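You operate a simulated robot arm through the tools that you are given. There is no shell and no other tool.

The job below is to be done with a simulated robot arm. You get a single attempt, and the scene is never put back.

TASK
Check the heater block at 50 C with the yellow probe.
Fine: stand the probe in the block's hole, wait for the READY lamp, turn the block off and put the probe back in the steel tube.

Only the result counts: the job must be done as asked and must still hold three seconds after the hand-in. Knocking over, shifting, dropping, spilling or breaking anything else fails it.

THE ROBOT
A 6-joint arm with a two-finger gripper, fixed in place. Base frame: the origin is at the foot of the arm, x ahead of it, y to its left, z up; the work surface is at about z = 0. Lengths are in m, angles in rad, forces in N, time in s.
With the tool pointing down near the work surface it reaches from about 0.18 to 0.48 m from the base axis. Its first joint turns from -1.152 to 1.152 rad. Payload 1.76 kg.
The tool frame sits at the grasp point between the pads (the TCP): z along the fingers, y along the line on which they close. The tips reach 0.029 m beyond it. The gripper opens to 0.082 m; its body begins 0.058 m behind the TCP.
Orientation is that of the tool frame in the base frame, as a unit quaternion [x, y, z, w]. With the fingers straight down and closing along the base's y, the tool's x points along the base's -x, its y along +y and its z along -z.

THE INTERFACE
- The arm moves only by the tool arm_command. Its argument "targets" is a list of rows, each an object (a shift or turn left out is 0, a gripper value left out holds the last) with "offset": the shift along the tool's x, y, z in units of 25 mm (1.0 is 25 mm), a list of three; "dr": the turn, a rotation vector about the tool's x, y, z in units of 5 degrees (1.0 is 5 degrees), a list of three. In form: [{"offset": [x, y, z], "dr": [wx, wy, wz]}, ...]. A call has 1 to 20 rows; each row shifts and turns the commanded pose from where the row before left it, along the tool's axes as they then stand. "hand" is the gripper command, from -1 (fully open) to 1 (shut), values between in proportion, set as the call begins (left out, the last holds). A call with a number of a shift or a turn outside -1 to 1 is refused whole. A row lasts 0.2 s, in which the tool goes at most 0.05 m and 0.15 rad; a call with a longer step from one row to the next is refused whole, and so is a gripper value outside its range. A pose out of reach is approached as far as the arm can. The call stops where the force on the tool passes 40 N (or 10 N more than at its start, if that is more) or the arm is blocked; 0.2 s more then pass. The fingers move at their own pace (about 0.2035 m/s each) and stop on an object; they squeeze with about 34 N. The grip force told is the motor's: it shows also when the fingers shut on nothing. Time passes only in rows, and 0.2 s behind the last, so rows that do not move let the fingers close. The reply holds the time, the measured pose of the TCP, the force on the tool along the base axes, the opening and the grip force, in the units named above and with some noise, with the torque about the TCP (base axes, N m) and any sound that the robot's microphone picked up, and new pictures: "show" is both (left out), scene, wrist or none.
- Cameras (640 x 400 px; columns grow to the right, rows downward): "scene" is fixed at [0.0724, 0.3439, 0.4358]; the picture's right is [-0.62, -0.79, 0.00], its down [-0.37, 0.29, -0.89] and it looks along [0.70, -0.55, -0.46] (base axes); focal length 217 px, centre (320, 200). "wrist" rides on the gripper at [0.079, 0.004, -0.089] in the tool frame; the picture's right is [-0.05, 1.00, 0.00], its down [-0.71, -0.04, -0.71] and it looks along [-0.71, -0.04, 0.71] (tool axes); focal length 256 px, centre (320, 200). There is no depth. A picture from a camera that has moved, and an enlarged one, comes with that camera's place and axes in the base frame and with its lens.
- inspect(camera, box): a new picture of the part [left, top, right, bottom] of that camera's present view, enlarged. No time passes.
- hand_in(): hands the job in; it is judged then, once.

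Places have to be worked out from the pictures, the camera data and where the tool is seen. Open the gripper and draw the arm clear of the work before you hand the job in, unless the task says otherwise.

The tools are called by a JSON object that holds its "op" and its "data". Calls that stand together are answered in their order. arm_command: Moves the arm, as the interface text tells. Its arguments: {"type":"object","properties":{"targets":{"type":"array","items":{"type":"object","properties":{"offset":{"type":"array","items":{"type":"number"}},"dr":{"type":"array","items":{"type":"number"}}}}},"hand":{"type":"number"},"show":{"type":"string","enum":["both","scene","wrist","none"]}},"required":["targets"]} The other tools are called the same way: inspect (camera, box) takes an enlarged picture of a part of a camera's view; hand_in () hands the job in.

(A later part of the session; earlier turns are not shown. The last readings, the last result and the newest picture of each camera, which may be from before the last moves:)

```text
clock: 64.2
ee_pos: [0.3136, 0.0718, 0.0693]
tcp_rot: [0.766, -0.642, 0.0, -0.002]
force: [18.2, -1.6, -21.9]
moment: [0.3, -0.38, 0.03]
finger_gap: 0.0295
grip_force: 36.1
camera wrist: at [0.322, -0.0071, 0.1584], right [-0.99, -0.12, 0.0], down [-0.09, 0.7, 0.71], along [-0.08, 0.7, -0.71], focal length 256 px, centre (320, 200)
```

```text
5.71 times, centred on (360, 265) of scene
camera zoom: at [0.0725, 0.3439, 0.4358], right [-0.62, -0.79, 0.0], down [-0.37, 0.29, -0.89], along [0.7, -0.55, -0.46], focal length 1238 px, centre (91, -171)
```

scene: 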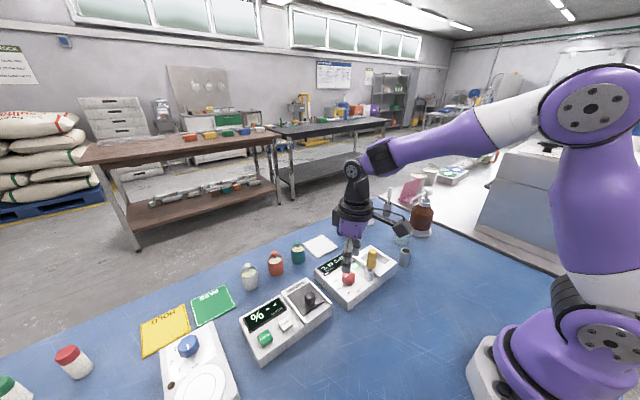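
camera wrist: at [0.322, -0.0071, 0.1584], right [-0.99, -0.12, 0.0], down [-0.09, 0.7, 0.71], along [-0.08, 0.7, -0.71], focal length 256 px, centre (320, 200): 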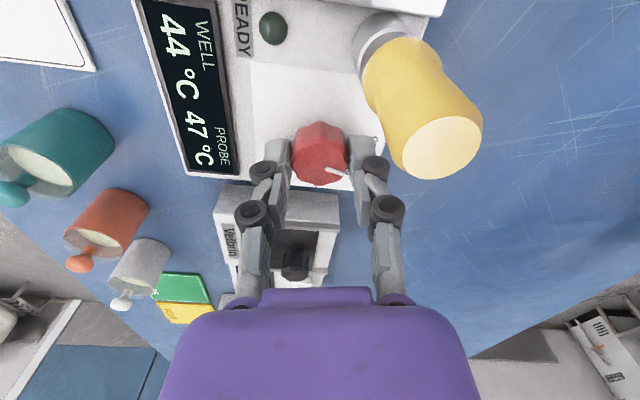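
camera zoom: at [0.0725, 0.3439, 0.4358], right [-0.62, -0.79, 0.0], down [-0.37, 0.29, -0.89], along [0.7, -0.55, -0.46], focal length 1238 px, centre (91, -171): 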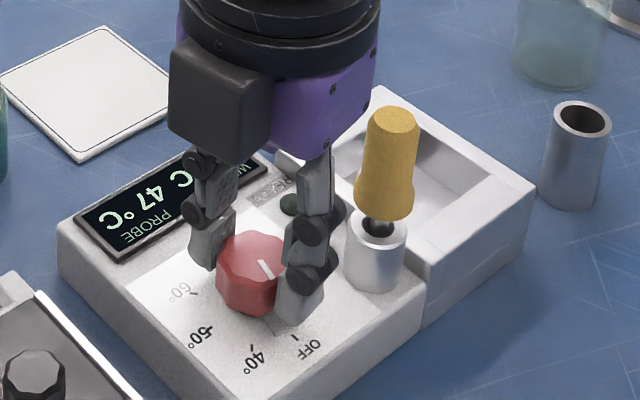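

The finger keeps a good 15 mm from the probe handle. I'll trim the 18 N side load and 22 N vertical load, then turn the last 15° to OFF.

{"op": "arm_command", "data": {"targets": [{"offset": [0.004, -0.025, 0.007]}, {"dr": [0, 0, -0.5]}, {"dr": [0, 0, -0.5]}, {"dr": [0, 0, -0.5]}, {"dr": [0, 0, -0.5]}, {"dr": [0, 0, -0.5]}, {"dr": [0, 0, -0.5]}, {"dr": [0, 0, 0]}], "show": "wrist"}}

{"op": "inspect", "data": {"camera": "wrist", "box": [240, 90, 400, 200]}}

{"op": "inspect", "data": {"camera": "scene", "box": [325, 230, 395, 300]}}

```text
clock: 66.0
ee_pos: [0.3136, 0.0721, 0.069]
tcp_rot: [0.844, -0.536, 0.0, 0.0]
force: [-1.4, -3.5, -5.4]
moment: [-0.23, 0.07, -0.03]
finger_gap: 0.0296
grip_force: 36.3
camera wrist: at [0.3425, -0.0018, 0.1587], right [-0.93, -0.38, 0.0], down [-0.26, 0.65, 0.71], along [-0.27, 0.66, -0.71], focal length 256 px, centre (320, 200)
```

wrist: 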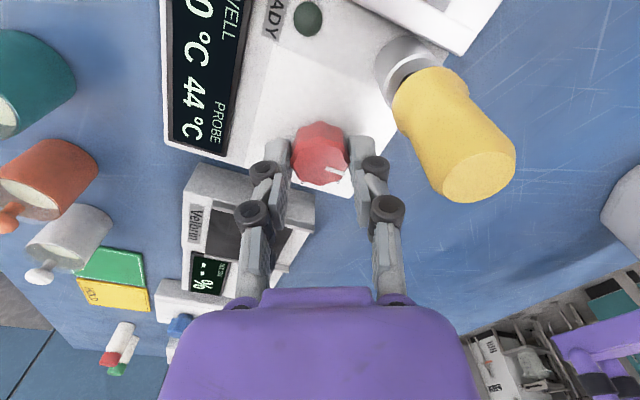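

```text
3.64 times, centred on (320, 145) of wrist
camera zoom: at [0.3425, -0.0018, 0.1587], right [-0.93, -0.38, 0.0], down [-0.26, 0.65, 0.71], along [-0.27, 0.66, -0.71], focal length 931 px, centre (320, 400)
```

zoom: 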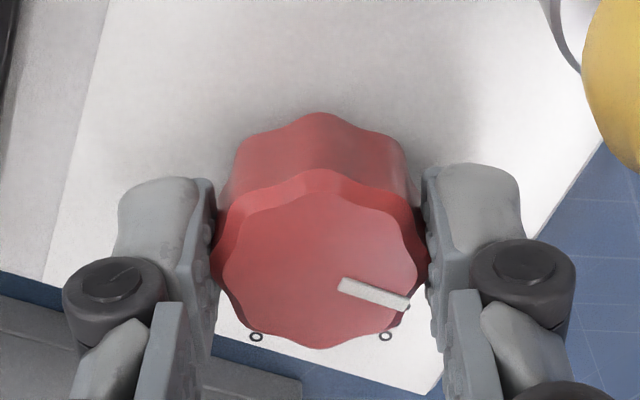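

```text
5.71 times, centred on (360, 265) of scene
camera zoom: at [0.0724, 0.3439, 0.4358], right [-0.62, -0.79, 0.0], down [-0.37, 0.29, -0.89], along [0.7, -0.55, -0.46], focal length 1238 px, centre (91, -171)
```

zoom: 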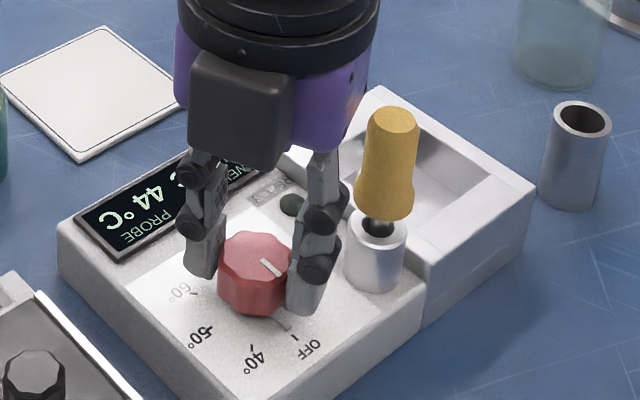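

The pointer stands at the OFF mark and the well is cooling. I'll open to 41 mm and rise straight up, then confirm the setting.

{"op": "arm_command", "data": {"targets": [{}, {}], "hand": 0.0, "show": "none"}}

{"op": "arm_command", "data": {"targets": [{"offset": [0, 0, -0.3]}, {"offset": [0, 0, -0.6]}, {"offset": [0, 0, -0.9]}, {"offset": [0, 0, -0.9]}, {"offset": [0, 0, -0.9]}, {"offset": [0, 0, -0.9]}, {}], "show": "both"}}

{"op": "inspect", "data": {"camera": "scene", "box": [310, 225, 410, 310]}}

```text
clock: 66.6
ee_pos: [0.3153, 0.0721, 0.0687]
tcp_rot: [0.844, -0.537, 0.0, -0.001]
force: [-0.1, -0.1, -0.1]
moment: [0.0, 0.0, 0.02]
finger_gap: 0.0412
grip_force: 0.1
```

```text
clock: 68.2
ee_pos: [0.3141, 0.0717, 0.1806]
tcp_rot: [0.844, -0.537, 0.001, -0.001]
force: [-0.2, -0.4, 0.0]
moment: [0.0, -0.02, 0.0]
finger_gap: 0.0409
grip_force: 0.0
camera wrist: at [0.3423, -0.0015, 0.2698], right [-0.93, -0.37, 0.0], down [-0.27, 0.65, 0.71], along [-0.26, 0.66, -0.71], focal length 256 px, centre (320, 200)
```

scene: 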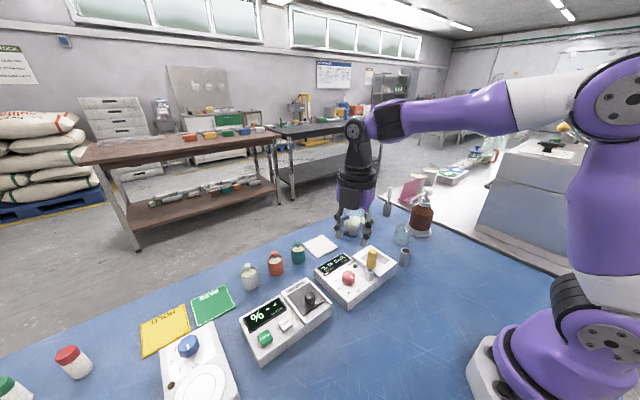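
wrist: 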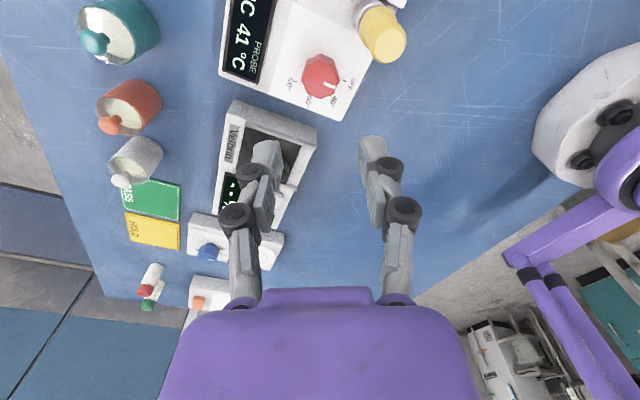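

```text
4.71 times, centred on (360, 268) of scene
camera zoom: at [0.0724, 0.3439, 0.4358], right [-0.62, -0.79, 0.0], down [-0.37, 0.29, -0.89], along [0.7, -0.55, -0.46], focal length 1019 px, centre (132, -118)
```

zoom: 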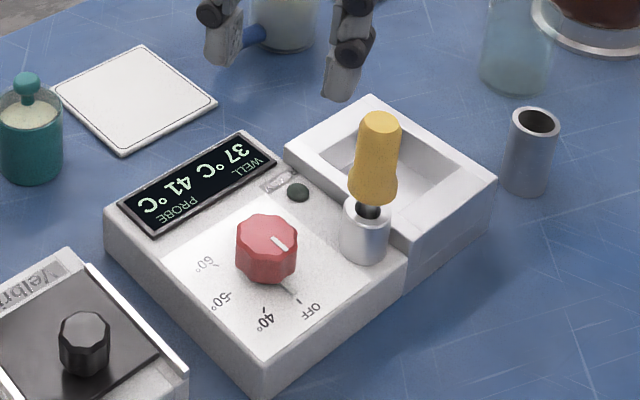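

Knob confirmed at OFF and the well is cooling. I'll turn the tool back to its nominal orientation at height and move over the probe to pick it up.

{"op": "arm_command", "data": {"targets": [{"dr": [0, 0, 1]}, {"dr": [0, 0, 1]}, {"dr": [0, 0, 1]}, {"dr": [0, 0, 1]}, {"dr": [0, 0, 1]}, {"dr": [0, 0, 1]}, {"dr": [0, 0, 1]}, {"dr": [0, 0, 1]}, {"dr": [0, 0, 1]}, {"dr": [0, 0, 1]}, {"dr": [0, 0, 1]}, {"dr": [0, 0, 1]}, {"dr": [0, 0, 1]}, {"dr": [0, 0, 1]}, {"dr": [0, 0, 1]}, {"dr": [0, 0, 1]}, {"dr": [0, 0, 1]}, {"dr": [0, 0, 1]}, {"dr": [0, 0, 1]}, {"dr": [0, 0, 1]}], "show": "none"}}

{"op": "arm_command", "data": {"targets": [{"dr": [0, 0, 1]}, {"dr": [0, 0, 1]}, {"dr": [0, 0, 1]}, {"offset": [0.19, -0.5, 0]}, {"offset": [0.19, -0.5, 0]}, {"offset": [0.19, -0.5, 0]}, {"offset": [0.19, -0.5, 0]}, {}, {}], "hand": -0.2, "show": "both"}}

{"op": "inspect", "data": {"camera": "wrist", "box": [240, 40, 400, 170]}}

```text
clock: 72.4
ee_pos: [0.3145, 0.0719, 0.1834]
tcp_rot: [-0.131, 0.991, 0.0, 0.0]
force: [-0.4, 0.2, 0.1]
moment: [0.01, 0.02, -0.02]
finger_gap: 0.041
grip_force: 0.0
```

```text
clock: 74.4
ee_pos: [0.296, 0.0219, 0.1819]
tcp_rot: [-0.001, 1.0, 0.001, 0.0]
force: [-0.3, -1.1, 0.3]
moment: [-0.01, -0.01, -0.01]
finger_gap: 0.0494
grip_force: 0.0
camera wrist: at [0.2153, 0.026, 0.2707], right [0.05, 1.0, 0.0], down [0.71, -0.04, 0.71], along [0.71, -0.04, -0.71], focal length 256 px, centre (320, 200)
```

scene: 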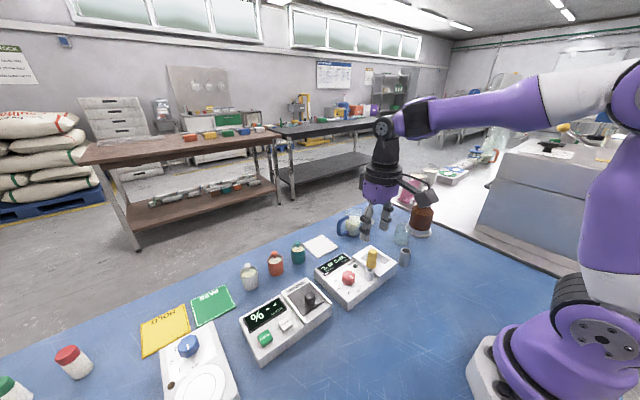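
wrist: 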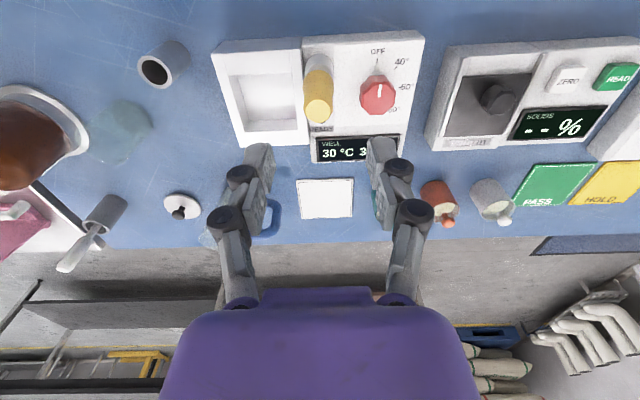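

```text
3.08 times, centred on (320, 105) of wrist
camera zoom: at [0.2153, 0.026, 0.2707], right [0.05, 1.0, 0.0], down [0.71, -0.04, 0.71], along [0.71, -0.04, -0.71], focal length 788 px, centre (320, 492)
```

zoom: 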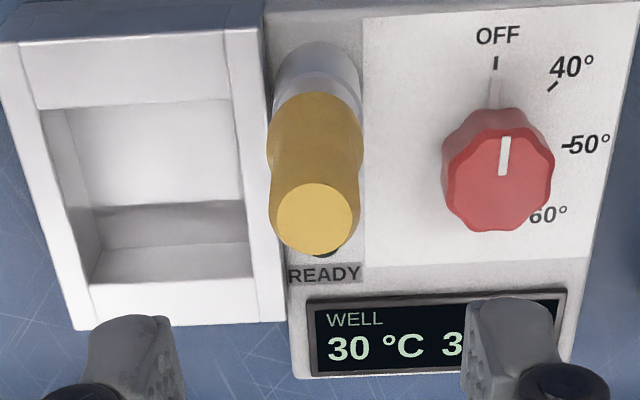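

The probe's handle is about 1.4 mm toward -y of the tool axis, nearly upright, with its top near z ≈ 0.109. I'll correct, and lower so the tips straddle the handle top for a final check.

{"op": "arm_command", "data": {"targets": [{"offset": [0, -0.056, 0]}, {"offset": [0, 0, 0.6]}, {"offset": [0, 0, 0.6]}, {"offset": [0, 0, 0.4]}, {}, {}], "show": "none"}}

{"op": "inspect", "data": {"camera": "wrist", "box": [240, 70, 400, 200]}}

{"op": "inspect", "data": {"camera": "scene", "box": [335, 220, 405, 290]}}

```text
clock: 75.8
ee_pos: [0.2958, 0.021, 0.1411]
tcp_rot: [-0.001, 1.0, 0.0, 0.001]
force: [0.7, 0.3, 0.5]
moment: [0.0, -0.02, -0.02]
finger_gap: 0.049
grip_force: 0.0
```

```text
3.08 times, centred on (320, 135) of wrist
camera zoom: at [0.2142, 0.0255, 0.2312], right [0.05, 1.0, 0.0], down [0.71, -0.04, 0.71], along [0.71, -0.04, -0.71], focal length 788 px, centre (320, 400)
```

zoom: 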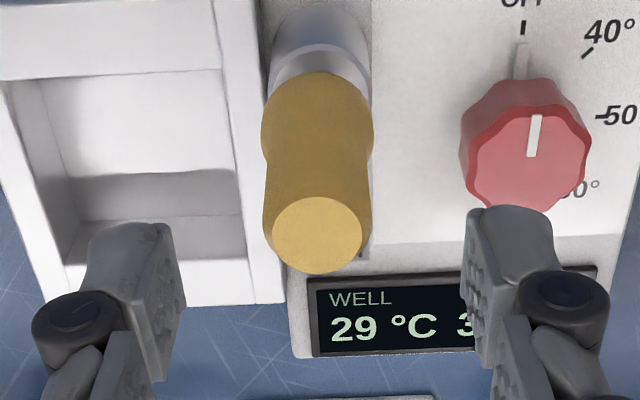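

```text
5.71 times, centred on (370, 255) of scene
camera zoom: at [0.0724, 0.3439, 0.4358], right [-0.62, -0.79, 0.0], down [-0.37, 0.29, -0.89], along [0.7, -0.55, -0.46], focal length 1238 px, centre (34, -114)
```

zoom: 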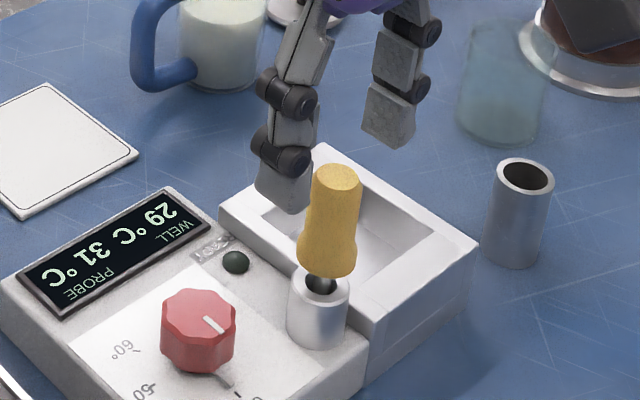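

Centred within about 1 mm. I'll lower so the tips end just above the collar (TCP z ≈ 0.113) and check before closing.

{"op": "arm_command", "data": {"targets": [{"offset": [-0.025, -0.018, 0.3]}, {"offset": [0, 0, 0.3]}, {"offset": [0, 0, 0.3]}, {"offset": [0, 0, 0.25]}, {}, {}], "show": "none"}}

{"op": "inspect", "data": {"camera": "wrist", "box": [240, 90, 400, 220]}}

{"op": "inspect", "data": {"camera": "scene", "box": [345, 230, 400, 285]}}

```text
clock: 77.2
ee_pos: [0.2966, 0.0194, 0.1125]
tcp_rot: [-0.001, 1.0, 0.001, 0.0]
force: [-0.7, 0.4, 0.8]
moment: [0.0, 0.01, -0.02]
finger_gap: 0.0488
grip_force: 0.1
```

```text
3.08 times, centred on (320, 155) of wrist
camera zoom: at [0.2155, 0.024, 0.2015], right [0.05, 1.0, 0.0], down [0.71, -0.04, 0.71], along [0.71, -0.04, -0.71], focal length 788 px, centre (320, 338)
```

zoom: 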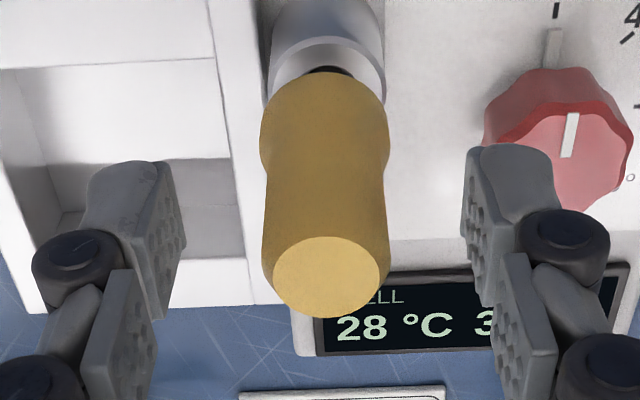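

```text
7.27 times, centred on (372, 258) of scene
camera zoom: at [0.0724, 0.3439, 0.4358], right [-0.62, -0.79, 0.0], down [-0.37, 0.29, -0.89], along [0.7, -0.55, -0.46], focal length 1575 px, centre (-62, -218)
```

zoom: 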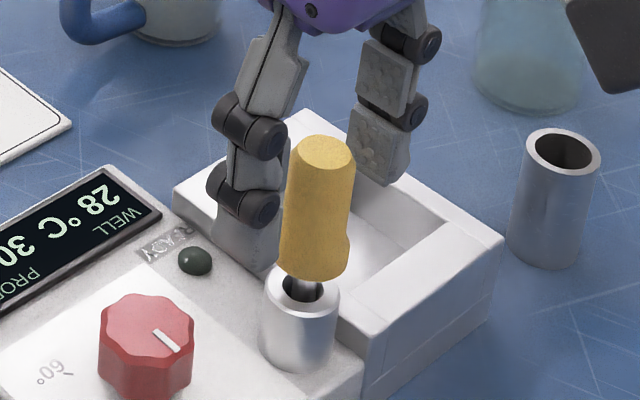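

The handle is now about 1.3 mm toward +y between the pads. I'll correct that and close in two stages.

{"op": "arm_command", "data": {"targets": [{"offset": [0, 0.05, 0]}, {}, {}], "hand": 0.42, "show": "none"}}

{"op": "inspect", "data": {"camera": "wrist", "box": [240, 90, 400, 220]}}

```text
clock: 78.0
ee_pos: [0.2952, 0.0203, 0.1134]
tcp_rot: [-0.001, 1.0, 0.001, 0.001]
force: [-0.6, -0.2, 0.4]
moment: [-0.03, 0.02, -0.05]
finger_gap: 0.0235
grip_force: 0.0
```

```text
3.08 times, centred on (320, 155) of wrist
camera zoom: at [0.215, 0.0255, 0.202], right [0.05, 1.0, 0.0], down [0.71, -0.04, 0.71], along [0.71, -0.04, -0.71], focal length 788 px, centre (320, 338)
```

zoom: 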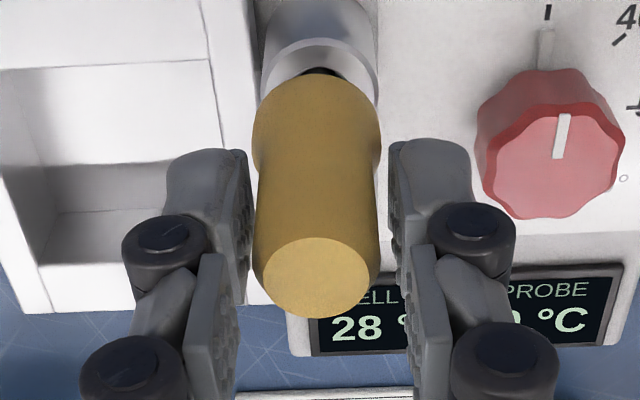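

Well centred with a couple of mm each side. I'll close fully and lift slowly out of the hole.

{"op": "arm_command", "data": {"targets": [{}, {}, {}], "hand": 1, "show": "none"}}

{"op": "arm_command", "data": {"targets": [{"offset": [0, 0, -0.2]}, {"offset": [0, 0, -0.4]}, {"offset": [0, 0, -0.5]}, {"offset": [0, 0, -0.6]}, {"offset": [0, 0, -0.6]}, {"offset": [0, 0, -0.6]}, {}], "show": "none"}}

{"op": "inspect", "data": {"camera": "wrist", "box": [240, 50, 400, 190]}}

{"op": "inspect", "data": {"camera": "scene", "box": [330, 200, 420, 290]}}

```text
clock: 78.8
ee_pos: [0.2957, 0.0206, 0.1133]
tcp_rot: [-0.002, 1.0, 0.001, 0.001]
force: [0.0, 0.1, 3.5]
moment: [0.0, 0.05, -0.04]
finger_gap: 0.0184
grip_force: 33.9
```

```text
clock: 80.4
ee_pos: [0.2955, 0.0196, 0.1849]
tcp_rot: [-0.001, 1.0, 0.001, 0.001]
force: [-0.2, 0.3, 0.0]
moment: [-0.01, 0.01, -0.01]
finger_gap: 0.0185
grip_force: 34.4
```

```text
2.86 times, centred on (320, 120) of wrist
camera zoom: at [0.2142, 0.0241, 0.2742], right [0.05, 1.0, 0.0], down [0.71, -0.04, 0.71], along [0.71, -0.04, -0.71], focal length 731 px, centre (320, 429)
```

zoom: 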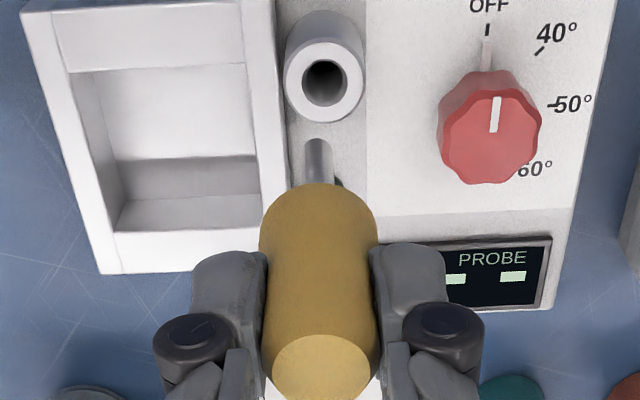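

```text
4.44 times, centred on (375, 245) of scene
camera zoom: at [0.0724, 0.3439, 0.4358], right [-0.62, -0.79, 0.0], down [-0.37, 0.29, -0.89], along [0.7, -0.55, -0.46], focal length 963 px, centre (76, 0)
```

zoom: 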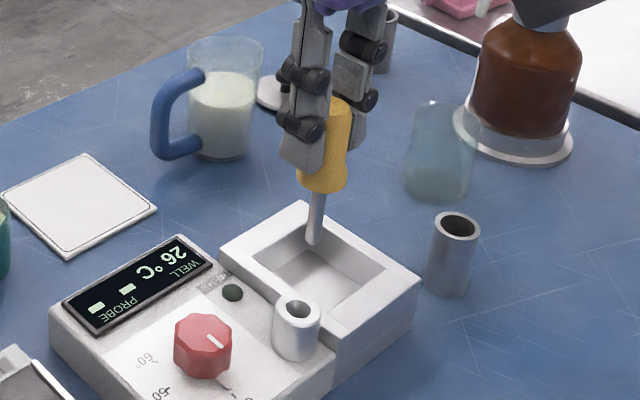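

The probe is held upright, tip near z = 0.093, and the block shows OFF and cooling. I'll carry it back at this height to above the steel tube at about (0.283, -0.1143).

{"op": "arm_command", "data": {"targets": [{"offset": [0.04, -0.4, 0]}, {"offset": [0.05, -0.6, 0]}, {"offset": [0.05, -0.7, 0]}, {"offset": [0.05, -0.7, 0]}, {"offset": [0.05, -0.7, 0]}, {"offset": [0.05, -0.7, 0]}, {"offset": [0.05, -0.7, 0]}, {"offset": [0.05, -0.5, 0]}, {"offset": [0.02, -0.376, 0]}, {}, {}], "show": "both"}}

{"op": "inspect", "data": {"camera": "wrist", "box": [250, 40, 390, 160]}}

{"op": "inspect", "data": {"camera": "scene", "box": [370, 190, 440, 270]}}

```text
clock: 82.8
ee_pos: [0.2867, -0.1138, 0.1848]
tcp_rot: [-0.001, 1.0, 0.001, 0.001]
force: [-0.5, -0.1, 0.0]
moment: [0.0, -0.01, -0.04]
finger_gap: 0.0182
grip_force: 33.3
camera wrist: at [0.2055, -0.1096, 0.2739], right [0.05, 1.0, 0.0], down [0.71, -0.04, 0.71], along [0.71, -0.04, -0.71], focal length 256 px, centre (320, 200)
```

scene: 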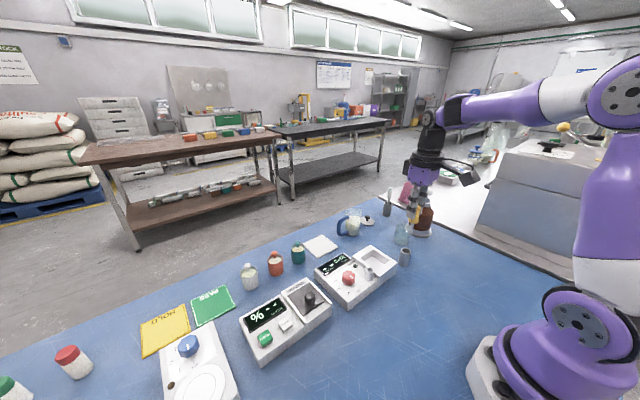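
wrist: 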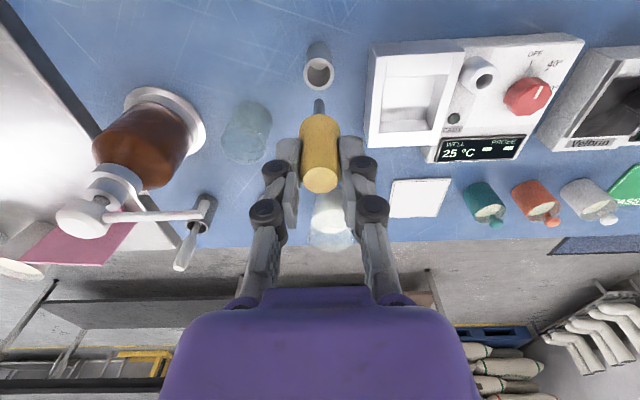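

```text
3.33 times, centred on (320, 100) of wrist
camera zoom: at [0.2055, -0.1096, 0.2739], right [0.05, 1.0, 0.0], down [0.71, -0.04, 0.71], along [0.71, -0.04, -0.71], focal length 853 px, centre (320, 533)
```

zoom: 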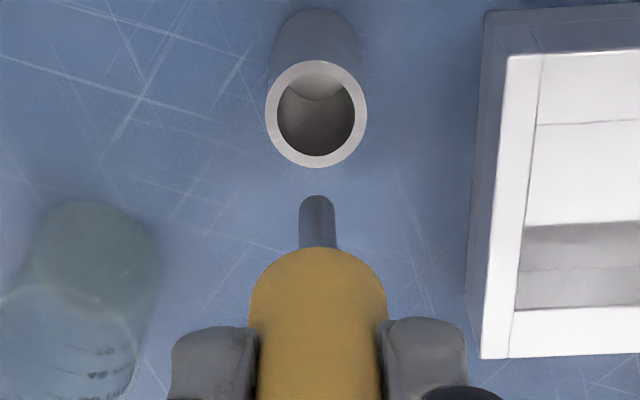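

```text
5.00 times, centred on (405, 230) of scene
camera zoom: at [0.0724, 0.3439, 0.4358], right [-0.62, -0.79, 0.0], down [-0.37, 0.29, -0.89], along [0.7, -0.55, -0.46], focal length 1083 px, centre (-105, 50)
```

zoom: 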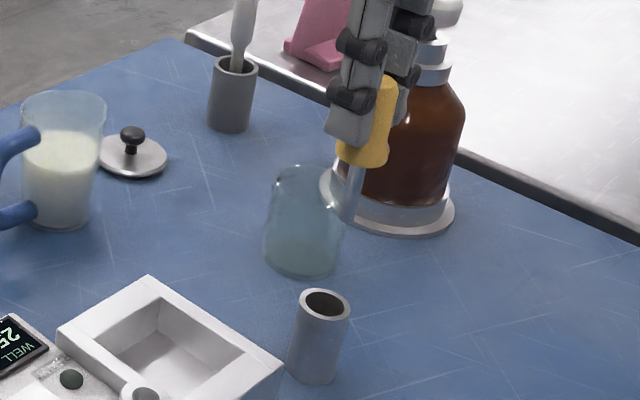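

Tube mouth is about 1 mm toward -y and 2 mm toward -x of the tool axis. I'll correct and lower 33 mm, leaving the stem tip about 10 mm above the tube, to check alignment.

{"op": "arm_command", "data": {"targets": [{"offset": [0.08, -0.04, 0]}, {"offset": [0, 0, 0.5]}, {"offset": [0, 0, 0.5]}, {"offset": [0, 0, 0.3]}, {}, {}], "show": "none"}}

{"op": "inspect", "data": {"camera": "wrist", "box": [270, 50, 370, 140]}}

{"op": "inspect", "data": {"camera": "scene", "box": [380, 205, 430, 270]}}

```text
clock: 84.2
ee_pos: [0.2844, -0.1149, 0.1527]
tcp_rot: [-0.001, 1.0, 0.001, 0.0]
force: [0.3, -0.7, -0.4]
moment: [0.0, -0.03, -0.01]
finger_gap: 0.0186
grip_force: 33.9
```

```text
4.44 times, centred on (320, 95) of wrist
camera zoom: at [0.204, -0.1099, 0.2419], right [0.05, 1.0, 0.0], down [0.71, -0.04, 0.71], along [0.71, -0.04, -0.71], focal length 1138 px, centre (320, 667)
```

zoom: 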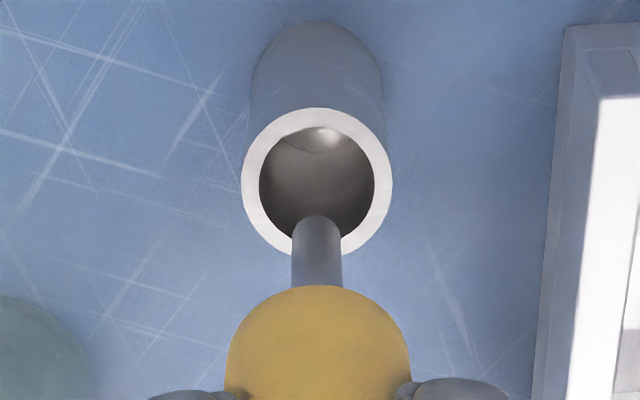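

```text
6.15 times, centred on (405, 238) of scene
camera zoom: at [0.0724, 0.3439, 0.4358], right [-0.62, -0.79, 0.0], down [-0.37, 0.29, -0.89], along [0.7, -0.55, -0.46], focal length 1333 px, centre (-203, -31)
```

zoom: 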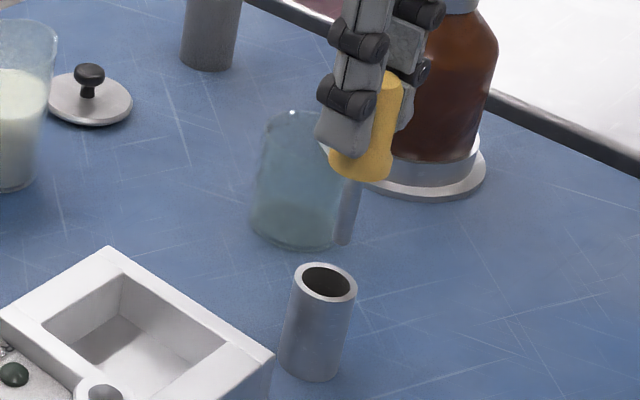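

The stem and tube mouth are aligned within about 0.6 mm. I'll lower slowly 54 mm into the tube, stopping a few mm above the expected seat.

{"op": "arm_command", "data": {"targets": [{"offset": [0, -0.015, 0.2]}, {"offset": [0, 0, 0.2]}, {"offset": [0, 0, 0.2]}, {"offset": [0, 0, 0.2]}, {"offset": [0, 0, 0.2]}, {"offset": [0, 0, 0.2]}, {"offset": [0, 0, 0.2]}, {"offset": [0, 0, 0.2]}, {"offset": [0, 0, 0.2]}, {"offset": [0, 0, 0.2]}, {"offset": [0, 0, 0.16]}, {}, {}], "show": "none"}}

{"op": "inspect", "data": {"camera": "wrist", "box": [250, 70, 390, 200]}}

{"op": "inspect", "data": {"camera": "scene", "box": [380, 215, 430, 275]}}

```text
clock: 87.0
ee_pos: [0.2841, -0.1144, 0.1002]
tcp_rot: [-0.001, 1.0, 0.002, 0.0]
force: [0.4, 0.5, 0.0]
moment: [0.01, 0.01, -0.01]
finger_gap: 0.0184
grip_force: 34.0
```

```text
3.08 times, centred on (320, 135) of wrist
camera zoom: at [0.2032, -0.1098, 0.1886], right [0.05, 1.0, 0.0], down [0.71, -0.04, 0.71], along [0.71, -0.04, -0.71], focal length 788 px, centre (320, 400)
```

zoom: 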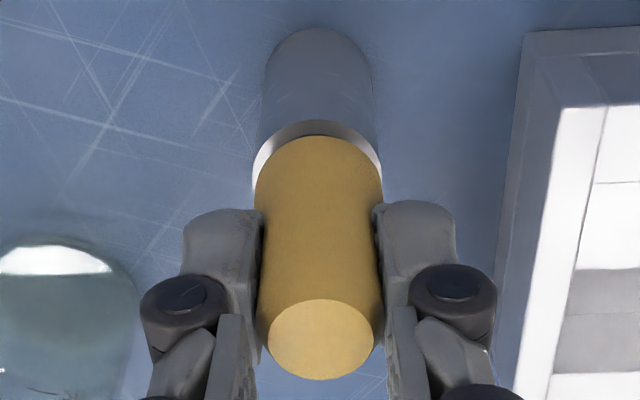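

```text
6.67 times, centred on (405, 245) of scene
camera zoom: at [0.0724, 0.3439, 0.4358], right [-0.62, -0.79, 0.0], down [-0.37, 0.29, -0.89], along [0.7, -0.55, -0.46], focal length 1444 px, centre (-247, -100)
```

zoom: 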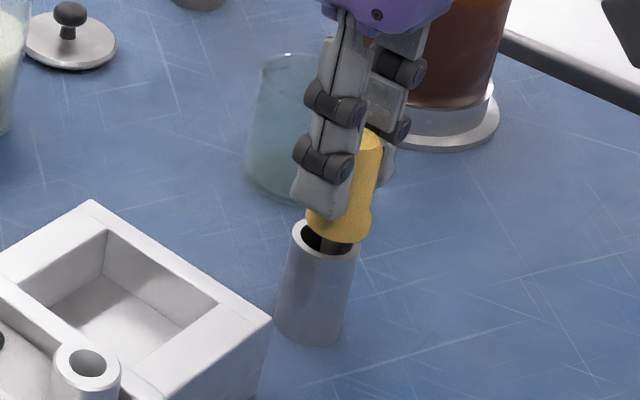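

The collar hangs 7–8 mm above the rim and looks 2 mm or so toward -x of the tube centre. I'll shift +x by 2 mm, lower 4 mm and look at the collar against the rim again.

{"op": "arm_command", "data": {"targets": [{"offset": [-0.08, 0, 0]}, {}, {"offset": [0, 0, 0.08]}, {"offset": [0, 0, 0.08]}, {}, {}], "show": "none"}}

{"op": "inspect", "data": {"camera": "wrist", "box": [280, 90, 360, 150]}}

{"op": "inspect", "data": {"camera": "scene", "box": [385, 230, 425, 270]}}

```text
clock: 88.4
ee_pos: [0.2849, -0.1143, 0.0956]
tcp_rot: [-0.001, 1.0, 0.001, 0.0]
force: [-0.3, 0.3, 0.2]
moment: [-0.05, -0.01, 0.0]
finger_gap: 0.0186
grip_force: 33.7
```

```text
6.67 times, centred on (320, 120) of wrist
camera zoom: at [0.205, -0.1097, 0.1844], right [0.05, 1.0, 0.0], down [0.71, -0.04, 0.71], along [0.71, -0.04, -0.71], focal length 1707 px, centre (320, 733)
```

zoom: 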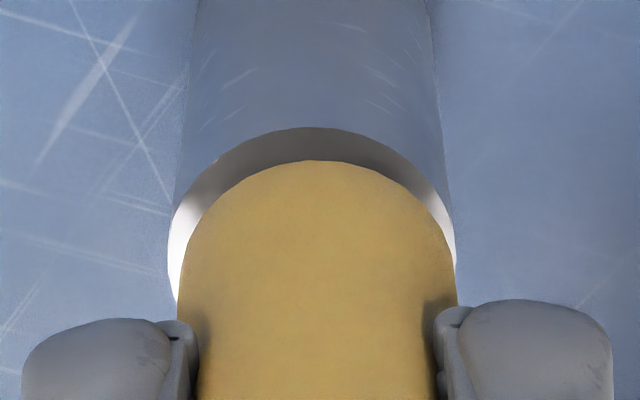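

```text
10.00 times, centred on (405, 250) of scene
camera zoom: at [0.0724, 0.3439, 0.4358], right [-0.62, -0.79, 0.0], down [-0.37, 0.29, -0.89], along [0.7, -0.55, -0.46], focal length 2166 px, centre (-530, -300)
```

zoom: 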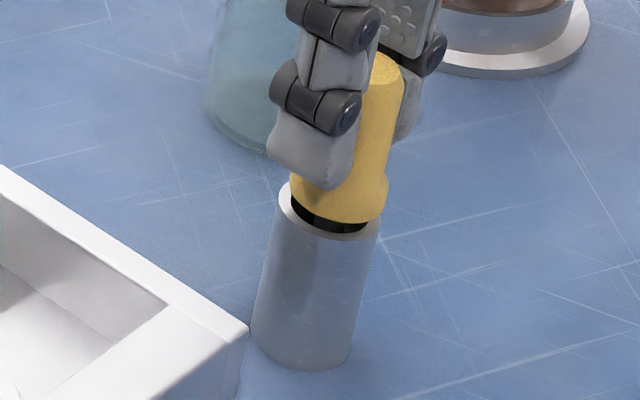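

The collar is about 5 mm over the rim and still about 1.2 mm toward -x. I'll trim that, lower another 3 mm and look again.

{"op": "arm_command", "data": {"targets": [{"offset": [-0.045, -0.014, 0]}, {}, {"offset": [0, 0, 0.06]}, {"offset": [0, 0, 0.06]}, {}, {}], "show": "none"}}

{"op": "inspect", "data": {"camera": "wrist", "box": [280, 90, 360, 150]}}

{"op": "inspect", "data": {"camera": "scene", "box": [385, 230, 425, 270]}}

```text
clock: 89.8
ee_pos: [0.285, -0.1144, 0.092]
tcp_rot: [-0.001, 1.0, 0.001, -0.001]
force: [0.9, -0.2, 0.0]
moment: [0.0, 0.01, 0.01]
finger_gap: 0.0182
grip_force: 34.1
```

```text
6.67 times, centred on (320, 120) of wrist
camera zoom: at [0.2059, -0.1105, 0.1808], right [0.05, 1.0, 0.0], down [0.71, -0.04, 0.71], along [0.71, -0.04, -0.71], focal length 1707 px, centre (320, 733)
```

zoom: 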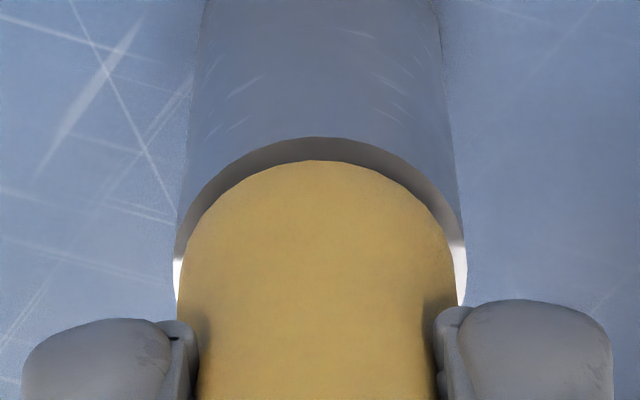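

```text
10.00 times, centred on (405, 250) of scene
camera zoom: at [0.0724, 0.3439, 0.4358], right [-0.62, -0.79, 0.0], down [-0.37, 0.29, -0.89], along [0.7, -0.55, -0.46], focal length 2166 px, centre (-530, -300)
```

zoom: 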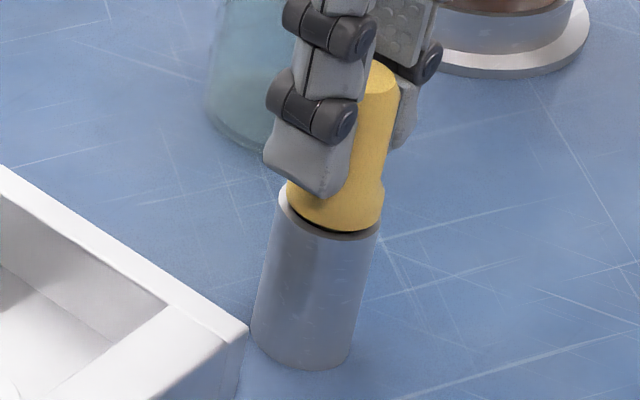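

Now nearly concentric with about 2 mm of gap. I'll nudge 0.5 mm +x and lower 1.5 mm, reading the force.

{"op": "arm_command", "data": {"targets": [{"offset": [-0.02, 0, 0]}, {"offset": [0, 0, 0.03]}, {"offset": [0, 0, 0.03]}, {}, {}], "show": "none"}}

{"op": "inspect", "data": {"camera": "scene", "box": [385, 230, 425, 270]}}

```text
clock: 91.0
ee_pos: [0.2884, -0.1151, 0.0911]
tcp_rot: [0.0, 1.0, 0.0, 0.001]
force: [0.2, 0.0, -0.2]
moment: [0.0, 0.0, 0.03]
finger_gap: 0.0184
grip_force: 34.1
```

```text
10.00 times, centred on (405, 250) of scene
camera zoom: at [0.0724, 0.3439, 0.4358], right [-0.62, -0.79, 0.0], down [-0.37, 0.29, -0.89], along [0.7, -0.55, -0.46], focal length 2166 px, centre (-530, -300)
```

zoom: 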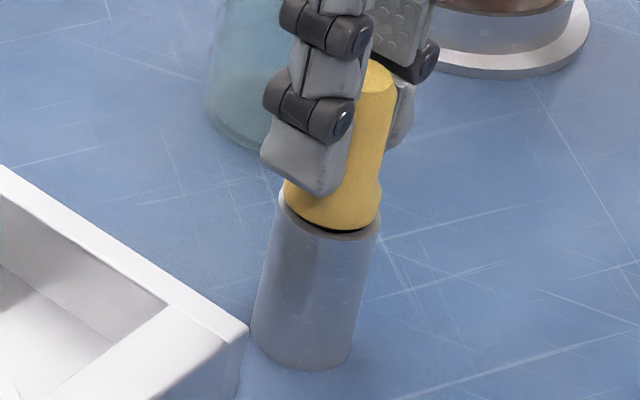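

Concentric now, with about 1 mm of gap and no load. I'll lower in half-millimetre steps until it touches.

{"op": "arm_command", "data": {"targets": [{"offset": [0, 0, 0.02]}, {"offset": [0, 0, 0.02]}, {}], "show": "none"}}

{"op": "inspect", "data": {"camera": "scene", "box": [385, 230, 425, 270]}}

{"op": "inspect", "data": {"camera": "wrist", "box": [280, 90, 360, 150]}}

```text
clock: 91.8
ee_pos: [0.2867, -0.1165, 0.0892]
tcp_rot: [-0.001, 1.0, 0.001, 0.0]
force: [-0.2, -0.4, -0.6]
moment: [0.01, 0.01, -0.01]
finger_gap: 0.0187
grip_force: 33.3
```

```text
10.00 times, centred on (405, 250) of scene
camera zoom: at [0.0724, 0.3439, 0.4358], right [-0.62, -0.79, 0.0], down [-0.37, 0.29, -0.89], along [0.7, -0.55, -0.46], focal length 2166 px, centre (-530, -300)
```

zoom: 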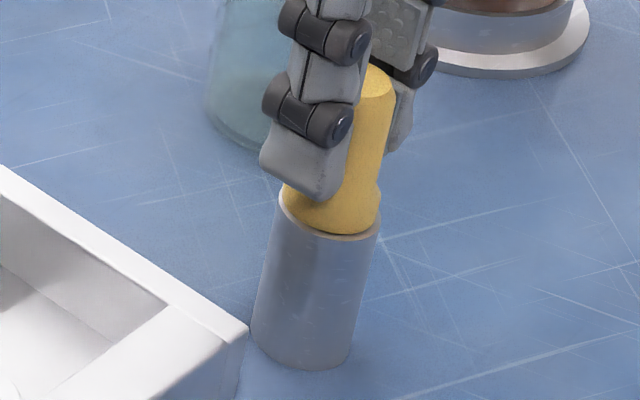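

```text
6.67 times, centred on (320, 120) of wrist
camera zoom: at [0.207, -0.1111, 0.1787], right [0.05, 1.0, 0.0], down [0.71, -0.04, 0.71], along [0.71, -0.04, -0.71], focal length 1707 px, centre (320, 733)
```

zoom: 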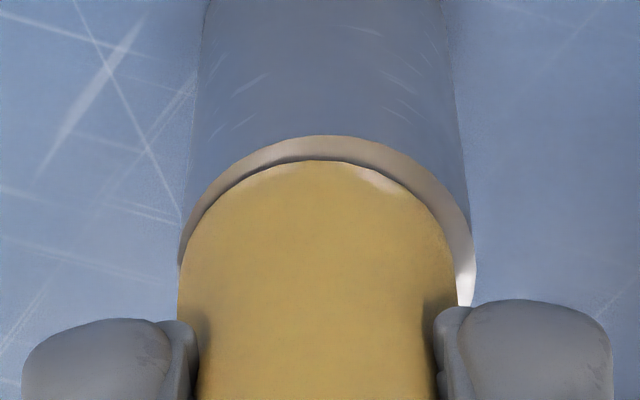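

Almost touching; the wrist view shows the collar about 0.7 mm too far -y and slightly +x. I'll trim both and step down to contact.

{"op": "arm_command", "data": {"targets": [{"offset": [0.02, 0.024, 0]}, {}, {"offset": [0, 0, 0.02]}, {}, {}], "show": "none"}}

{"op": "inspect", "data": {"camera": "wrist", "box": [280, 90, 360, 150]}}

```text
clock: 93.0
ee_pos: [0.2861, -0.1154, 0.0899]
tcp_rot: [-0.001, 1.0, 0.001, 0.0]
force: [0.1, 0.5, -0.7]
moment: [-0.03, -0.03, 0.0]
finger_gap: 0.0183
grip_force: 34.5
```

```text
6.67 times, centred on (320, 120) of wrist
camera zoom: at [0.2062, -0.111, 0.1788], right [0.05, 1.0, 0.0], down [0.71, -0.04, 0.71], along [0.71, -0.04, -0.71], focal length 1707 px, centre (320, 733)
```

zoom: 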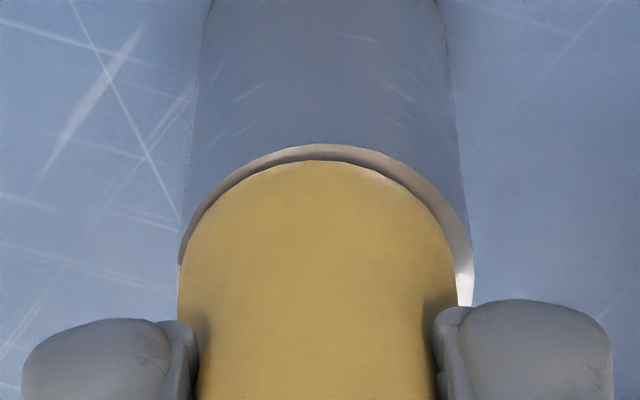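

Front-to-back is right now; it is still 0.7 mm toward -y. I'll trim that and go down another half millimetre.

{"op": "arm_command", "data": {"targets": [{"offset": [0, 0.03, 0]}, {}, {"offset": [0, 0, 0.02]}, {}, {}], "show": "none"}}

{"op": "inspect", "data": {"camera": "wrist", "box": [280, 90, 360, 150]}}

{"op": "inspect", "data": {"camera": "scene", "box": [385, 230, 425, 270]}}

```text
clock: 94.2
ee_pos: [0.2882, -0.1145, 0.0891]
tcp_rot: [-0.001, 1.0, 0.001, -0.001]
force: [-1.1, 0.1, 0.8]
moment: [0.0, 0.04, 0.01]
finger_gap: 0.0186
grip_force: 34.4
```

```text
6.67 times, centred on (320, 120) of wrist
camera zoom: at [0.2066, -0.1098, 0.1782], right [0.05, 1.0, 0.0], down [0.71, -0.04, 0.71], along [0.71, -0.04, -0.71], focal length 1707 px, centre (320, 733)
```

zoom: 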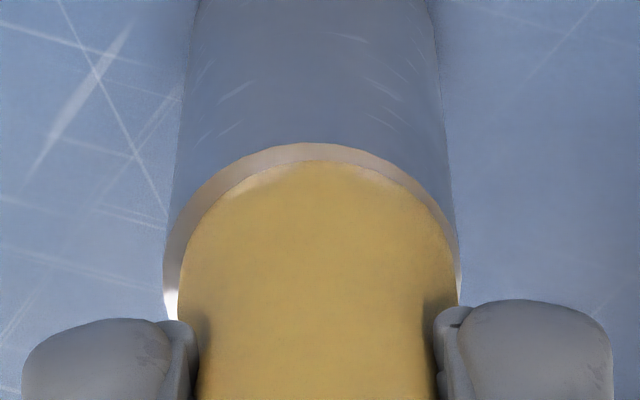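

```text
10.00 times, centred on (405, 250) of scene
camera zoom: at [0.0724, 0.3439, 0.4358], right [-0.62, -0.79, 0.0], down [-0.37, 0.29, -0.89], along [0.7, -0.55, -0.46], focal length 2166 px, centre (-530, -300)
```

zoom: 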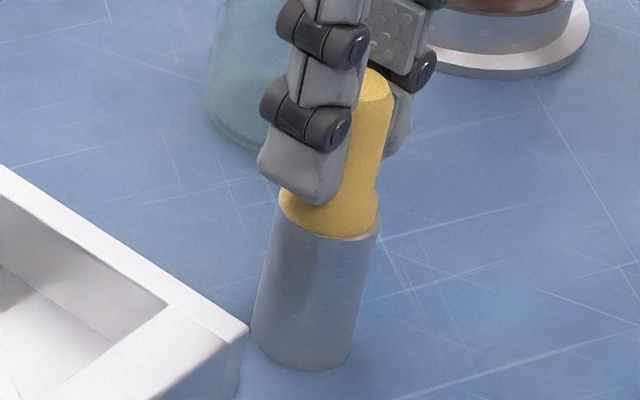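

Collar and rim are concentric within 0.5 mm and practically touching. One more half-millimetre down to confirm contact.

{"op": "arm_command", "data": {"targets": [{"offset": [0, -0.008, 0.02]}, {}, {}], "show": "none"}}

```text
clock: 95.0
ee_pos: [0.2877, -0.1135, 0.088]
tcp_rot: [-0.001, 1.0, 0.001, 0.002]
force: [-3.5, -2.2, 26.0]
moment: [-0.06, 0.24, -0.02]
finger_gap: 0.0184
grip_force: 34.0
```

Contact: 26 N upward, so the collar is seated. I'll lift off 0.4 mm of that pressure and then open the fingers gently.

{"op": "arm_command", "data": {"targets": [{"offset": [0.004, 0, -0.015]}, {}, {}], "show": "none"}}

```text
clock: 95.8
ee_pos: [0.2879, -0.1151, 0.0886]
tcp_rot: [-0.001, 1.0, -0.001, 0.002]
force: [5.4, 0.1, 23.9]
moment: [0.03, -0.12, -0.03]
finger_gap: 0.0185
grip_force: 33.8
```

Still 24 N, so I'll raise another 0.4 mm.

{"op": "arm_command", "data": {"targets": [{"offset": [0, 0, -0.015]}, {}, {}], "show": "none"}}

{"op": "inspect", "data": {"camera": "wrist", "box": [280, 90, 360, 150]}}

{"op": "inspect", "data": {"camera": "scene", "box": [385, 230, 425, 270]}}

```text
clock: 96.6
ee_pos: [0.2867, -0.1146, 0.0878]
tcp_rot: [0.0, 1.0, 0.001, -0.001]
force: [0.0, 0.4, -0.6]
moment: [-0.01, 0.0, -0.01]
finger_gap: 0.0187
grip_force: 33.8
```

```text
6.67 times, centred on (320, 120) of wrist
camera zoom: at [0.2056, -0.1098, 0.1779], right [0.05, 1.0, 0.0], down [0.71, -0.04, 0.71], along [0.7, -0.04, -0.71], focal length 1707 px, centre (320, 733)
```

zoom: 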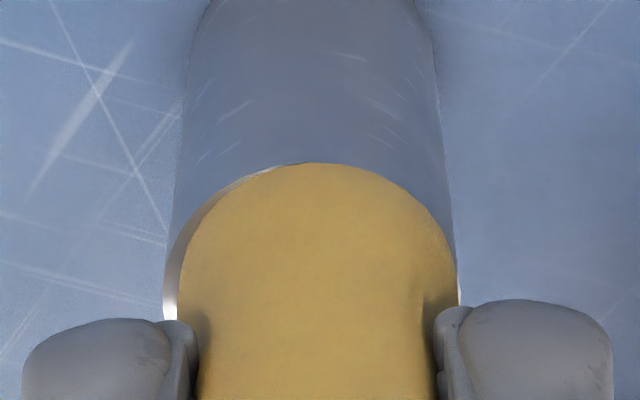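

```text
10.00 times, centred on (405, 250) of scene
camera zoom: at [0.0724, 0.3439, 0.4358], right [-0.62, -0.79, 0.0], down [-0.37, 0.29, -0.89], along [0.7, -0.55, -0.46], focal length 2166 px, centre (-530, -300)
```

zoom: 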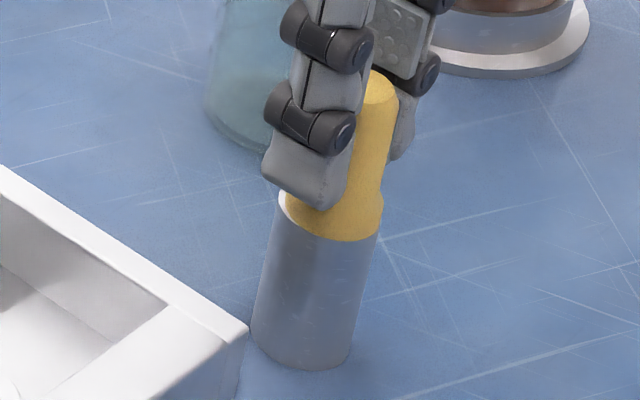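

Load is gone, but the collar has crept about 1.2 mm toward -x on the rim. I'll lift 0.6 mm, shift +x by 1 mm and set it down again lightly.

{"op": "arm_command", "data": {"targets": [{"offset": [0, 0, -0.025]}, {"offset": [-0.04, 0, 0]}, {}, {}], "show": "none"}}

{"op": "inspect", "data": {"camera": "wrist", "box": [280, 90, 360, 150]}}

{"op": "inspect", "data": {"camera": "scene", "box": [385, 230, 425, 270]}}

```text
clock: 97.6
ee_pos: [0.2881, -0.116, 0.089]
tcp_rot: [0.0, 1.0, 0.001, 0.0]
force: [-0.8, -0.1, -0.9]
moment: [-0.01, 0.0, -0.01]
finger_gap: 0.0185
grip_force: 33.9
```

```text
6.67 times, centred on (320, 120) of wrist
camera zoom: at [0.2071, -0.1102, 0.1787], right [0.05, 1.0, 0.0], down [0.71, -0.04, 0.71], along [0.71, -0.04, -0.71], focal length 1707 px, centre (320, 733)
```

zoom: 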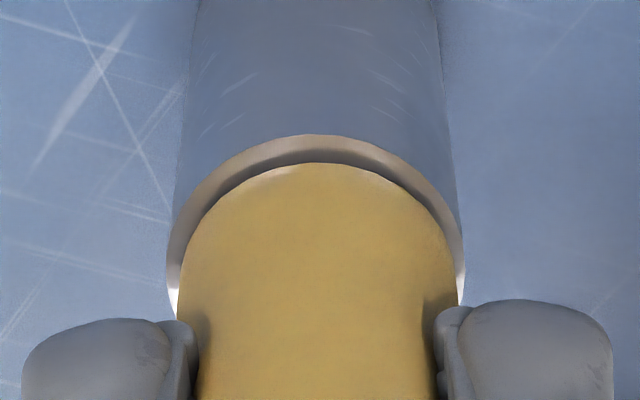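

```text
10.00 times, centred on (405, 250) of scene
camera zoom: at [0.0724, 0.3439, 0.4358], right [-0.62, -0.79, 0.0], down [-0.37, 0.29, -0.89], along [0.7, -0.55, -0.46], focal length 2166 px, centre (-530, -300)
```

zoom: 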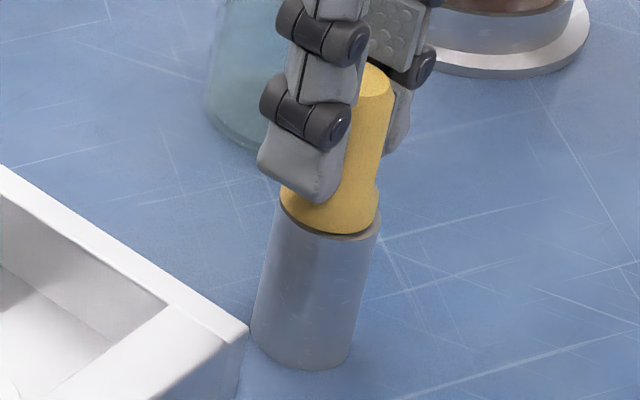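

Now concentric sideways and about 0.7 mm above the rim, perhaps 0.5 mm too far +x. I'll trim back 0.4 mm and lower half a millimetre.

{"op": "arm_command", "data": {"targets": [{"offset": [0.016, 0, 0]}, {"offset": [0, 0, 0.018]}, {}, {}], "show": "none"}}

{"op": "inspect", "data": {"camera": "wrist", "box": [280, 90, 360, 150]}}

```text
clock: 98.6
ee_pos: [0.2871, -0.1149, 0.0883]
tcp_rot: [-0.001, 1.0, 0.001, -0.001]
force: [-0.5, 0.0, -1.2]
moment: [-0.01, 0.0, 0.0]
finger_gap: 0.0185
grip_force: 33.9
```

```text
6.67 times, centred on (320, 120) of wrist
camera zoom: at [0.2065, -0.11, 0.1781], right [0.05, 1.0, 0.0], down [0.71, -0.04, 0.71], along [0.71, -0.04, -0.71], focal length 1707 px, centre (320, 733)
```

zoom: 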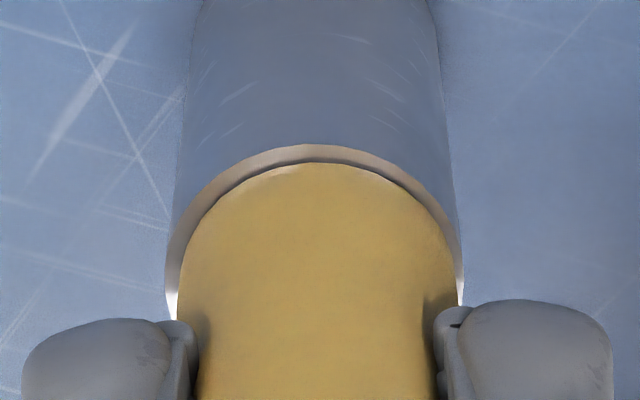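

Concentric, with only a few tenths of a millimetre of gap and no load. I'll release in two stages.

{"op": "arm_command", "data": {"targets": [{}, {}], "hand": 0.45, "show": "none"}}

{"op": "arm_command", "data": {"targets": [{}, {}], "hand": -0.1, "show": "none"}}

{"op": "inspect", "data": {"camera": "wrist", "box": [260, 80, 380, 180]}}

{"op": "inspect", "data": {"camera": "scene", "box": [385, 230, 425, 270]}}

```text
clock: 99.2
ee_pos: [0.287, -0.1137, 0.0876]
tcp_rot: [0.0, 1.0, 0.002, 0.0]
force: [-0.3, 0.1, -0.2]
moment: [-0.01, -0.03, 0.0]
finger_gap: 0.0224
grip_force: 0.0
```

```text
clock: 99.8
ee_pos: [0.287, -0.1157, 0.0872]
tcp_rot: [-0.001, 1.0, 0.0, 0.0]
force: [0.2, -0.3, -0.4]
moment: [0.0, -0.02, -0.01]
finger_gap: 0.0448
grip_force: 0.1
```

```text
4.00 times, centred on (320, 130) of wrist
camera zoom: at [0.2065, -0.11, 0.1781], right [0.05, 1.0, 0.0], down [0.71, -0.04, 0.71], along [0.71, -0.04, -0.71], focal length 1024 px, centre (320, 480)
```

zoom: 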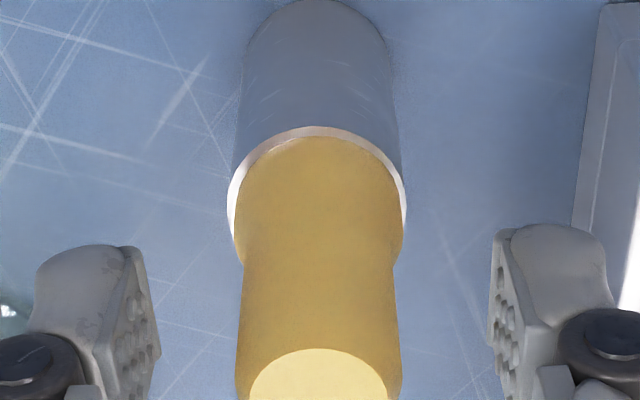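

```text
10.00 times, centred on (405, 250) of scene
camera zoom: at [0.0724, 0.3439, 0.4358], right [-0.62, -0.79, 0.0], down [-0.37, 0.29, -0.89], along [0.7, -0.55, -0.46], focal length 2166 px, centre (-530, -300)
```

zoom: 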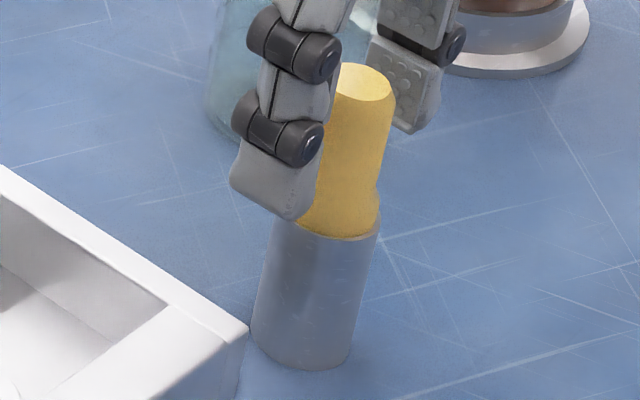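

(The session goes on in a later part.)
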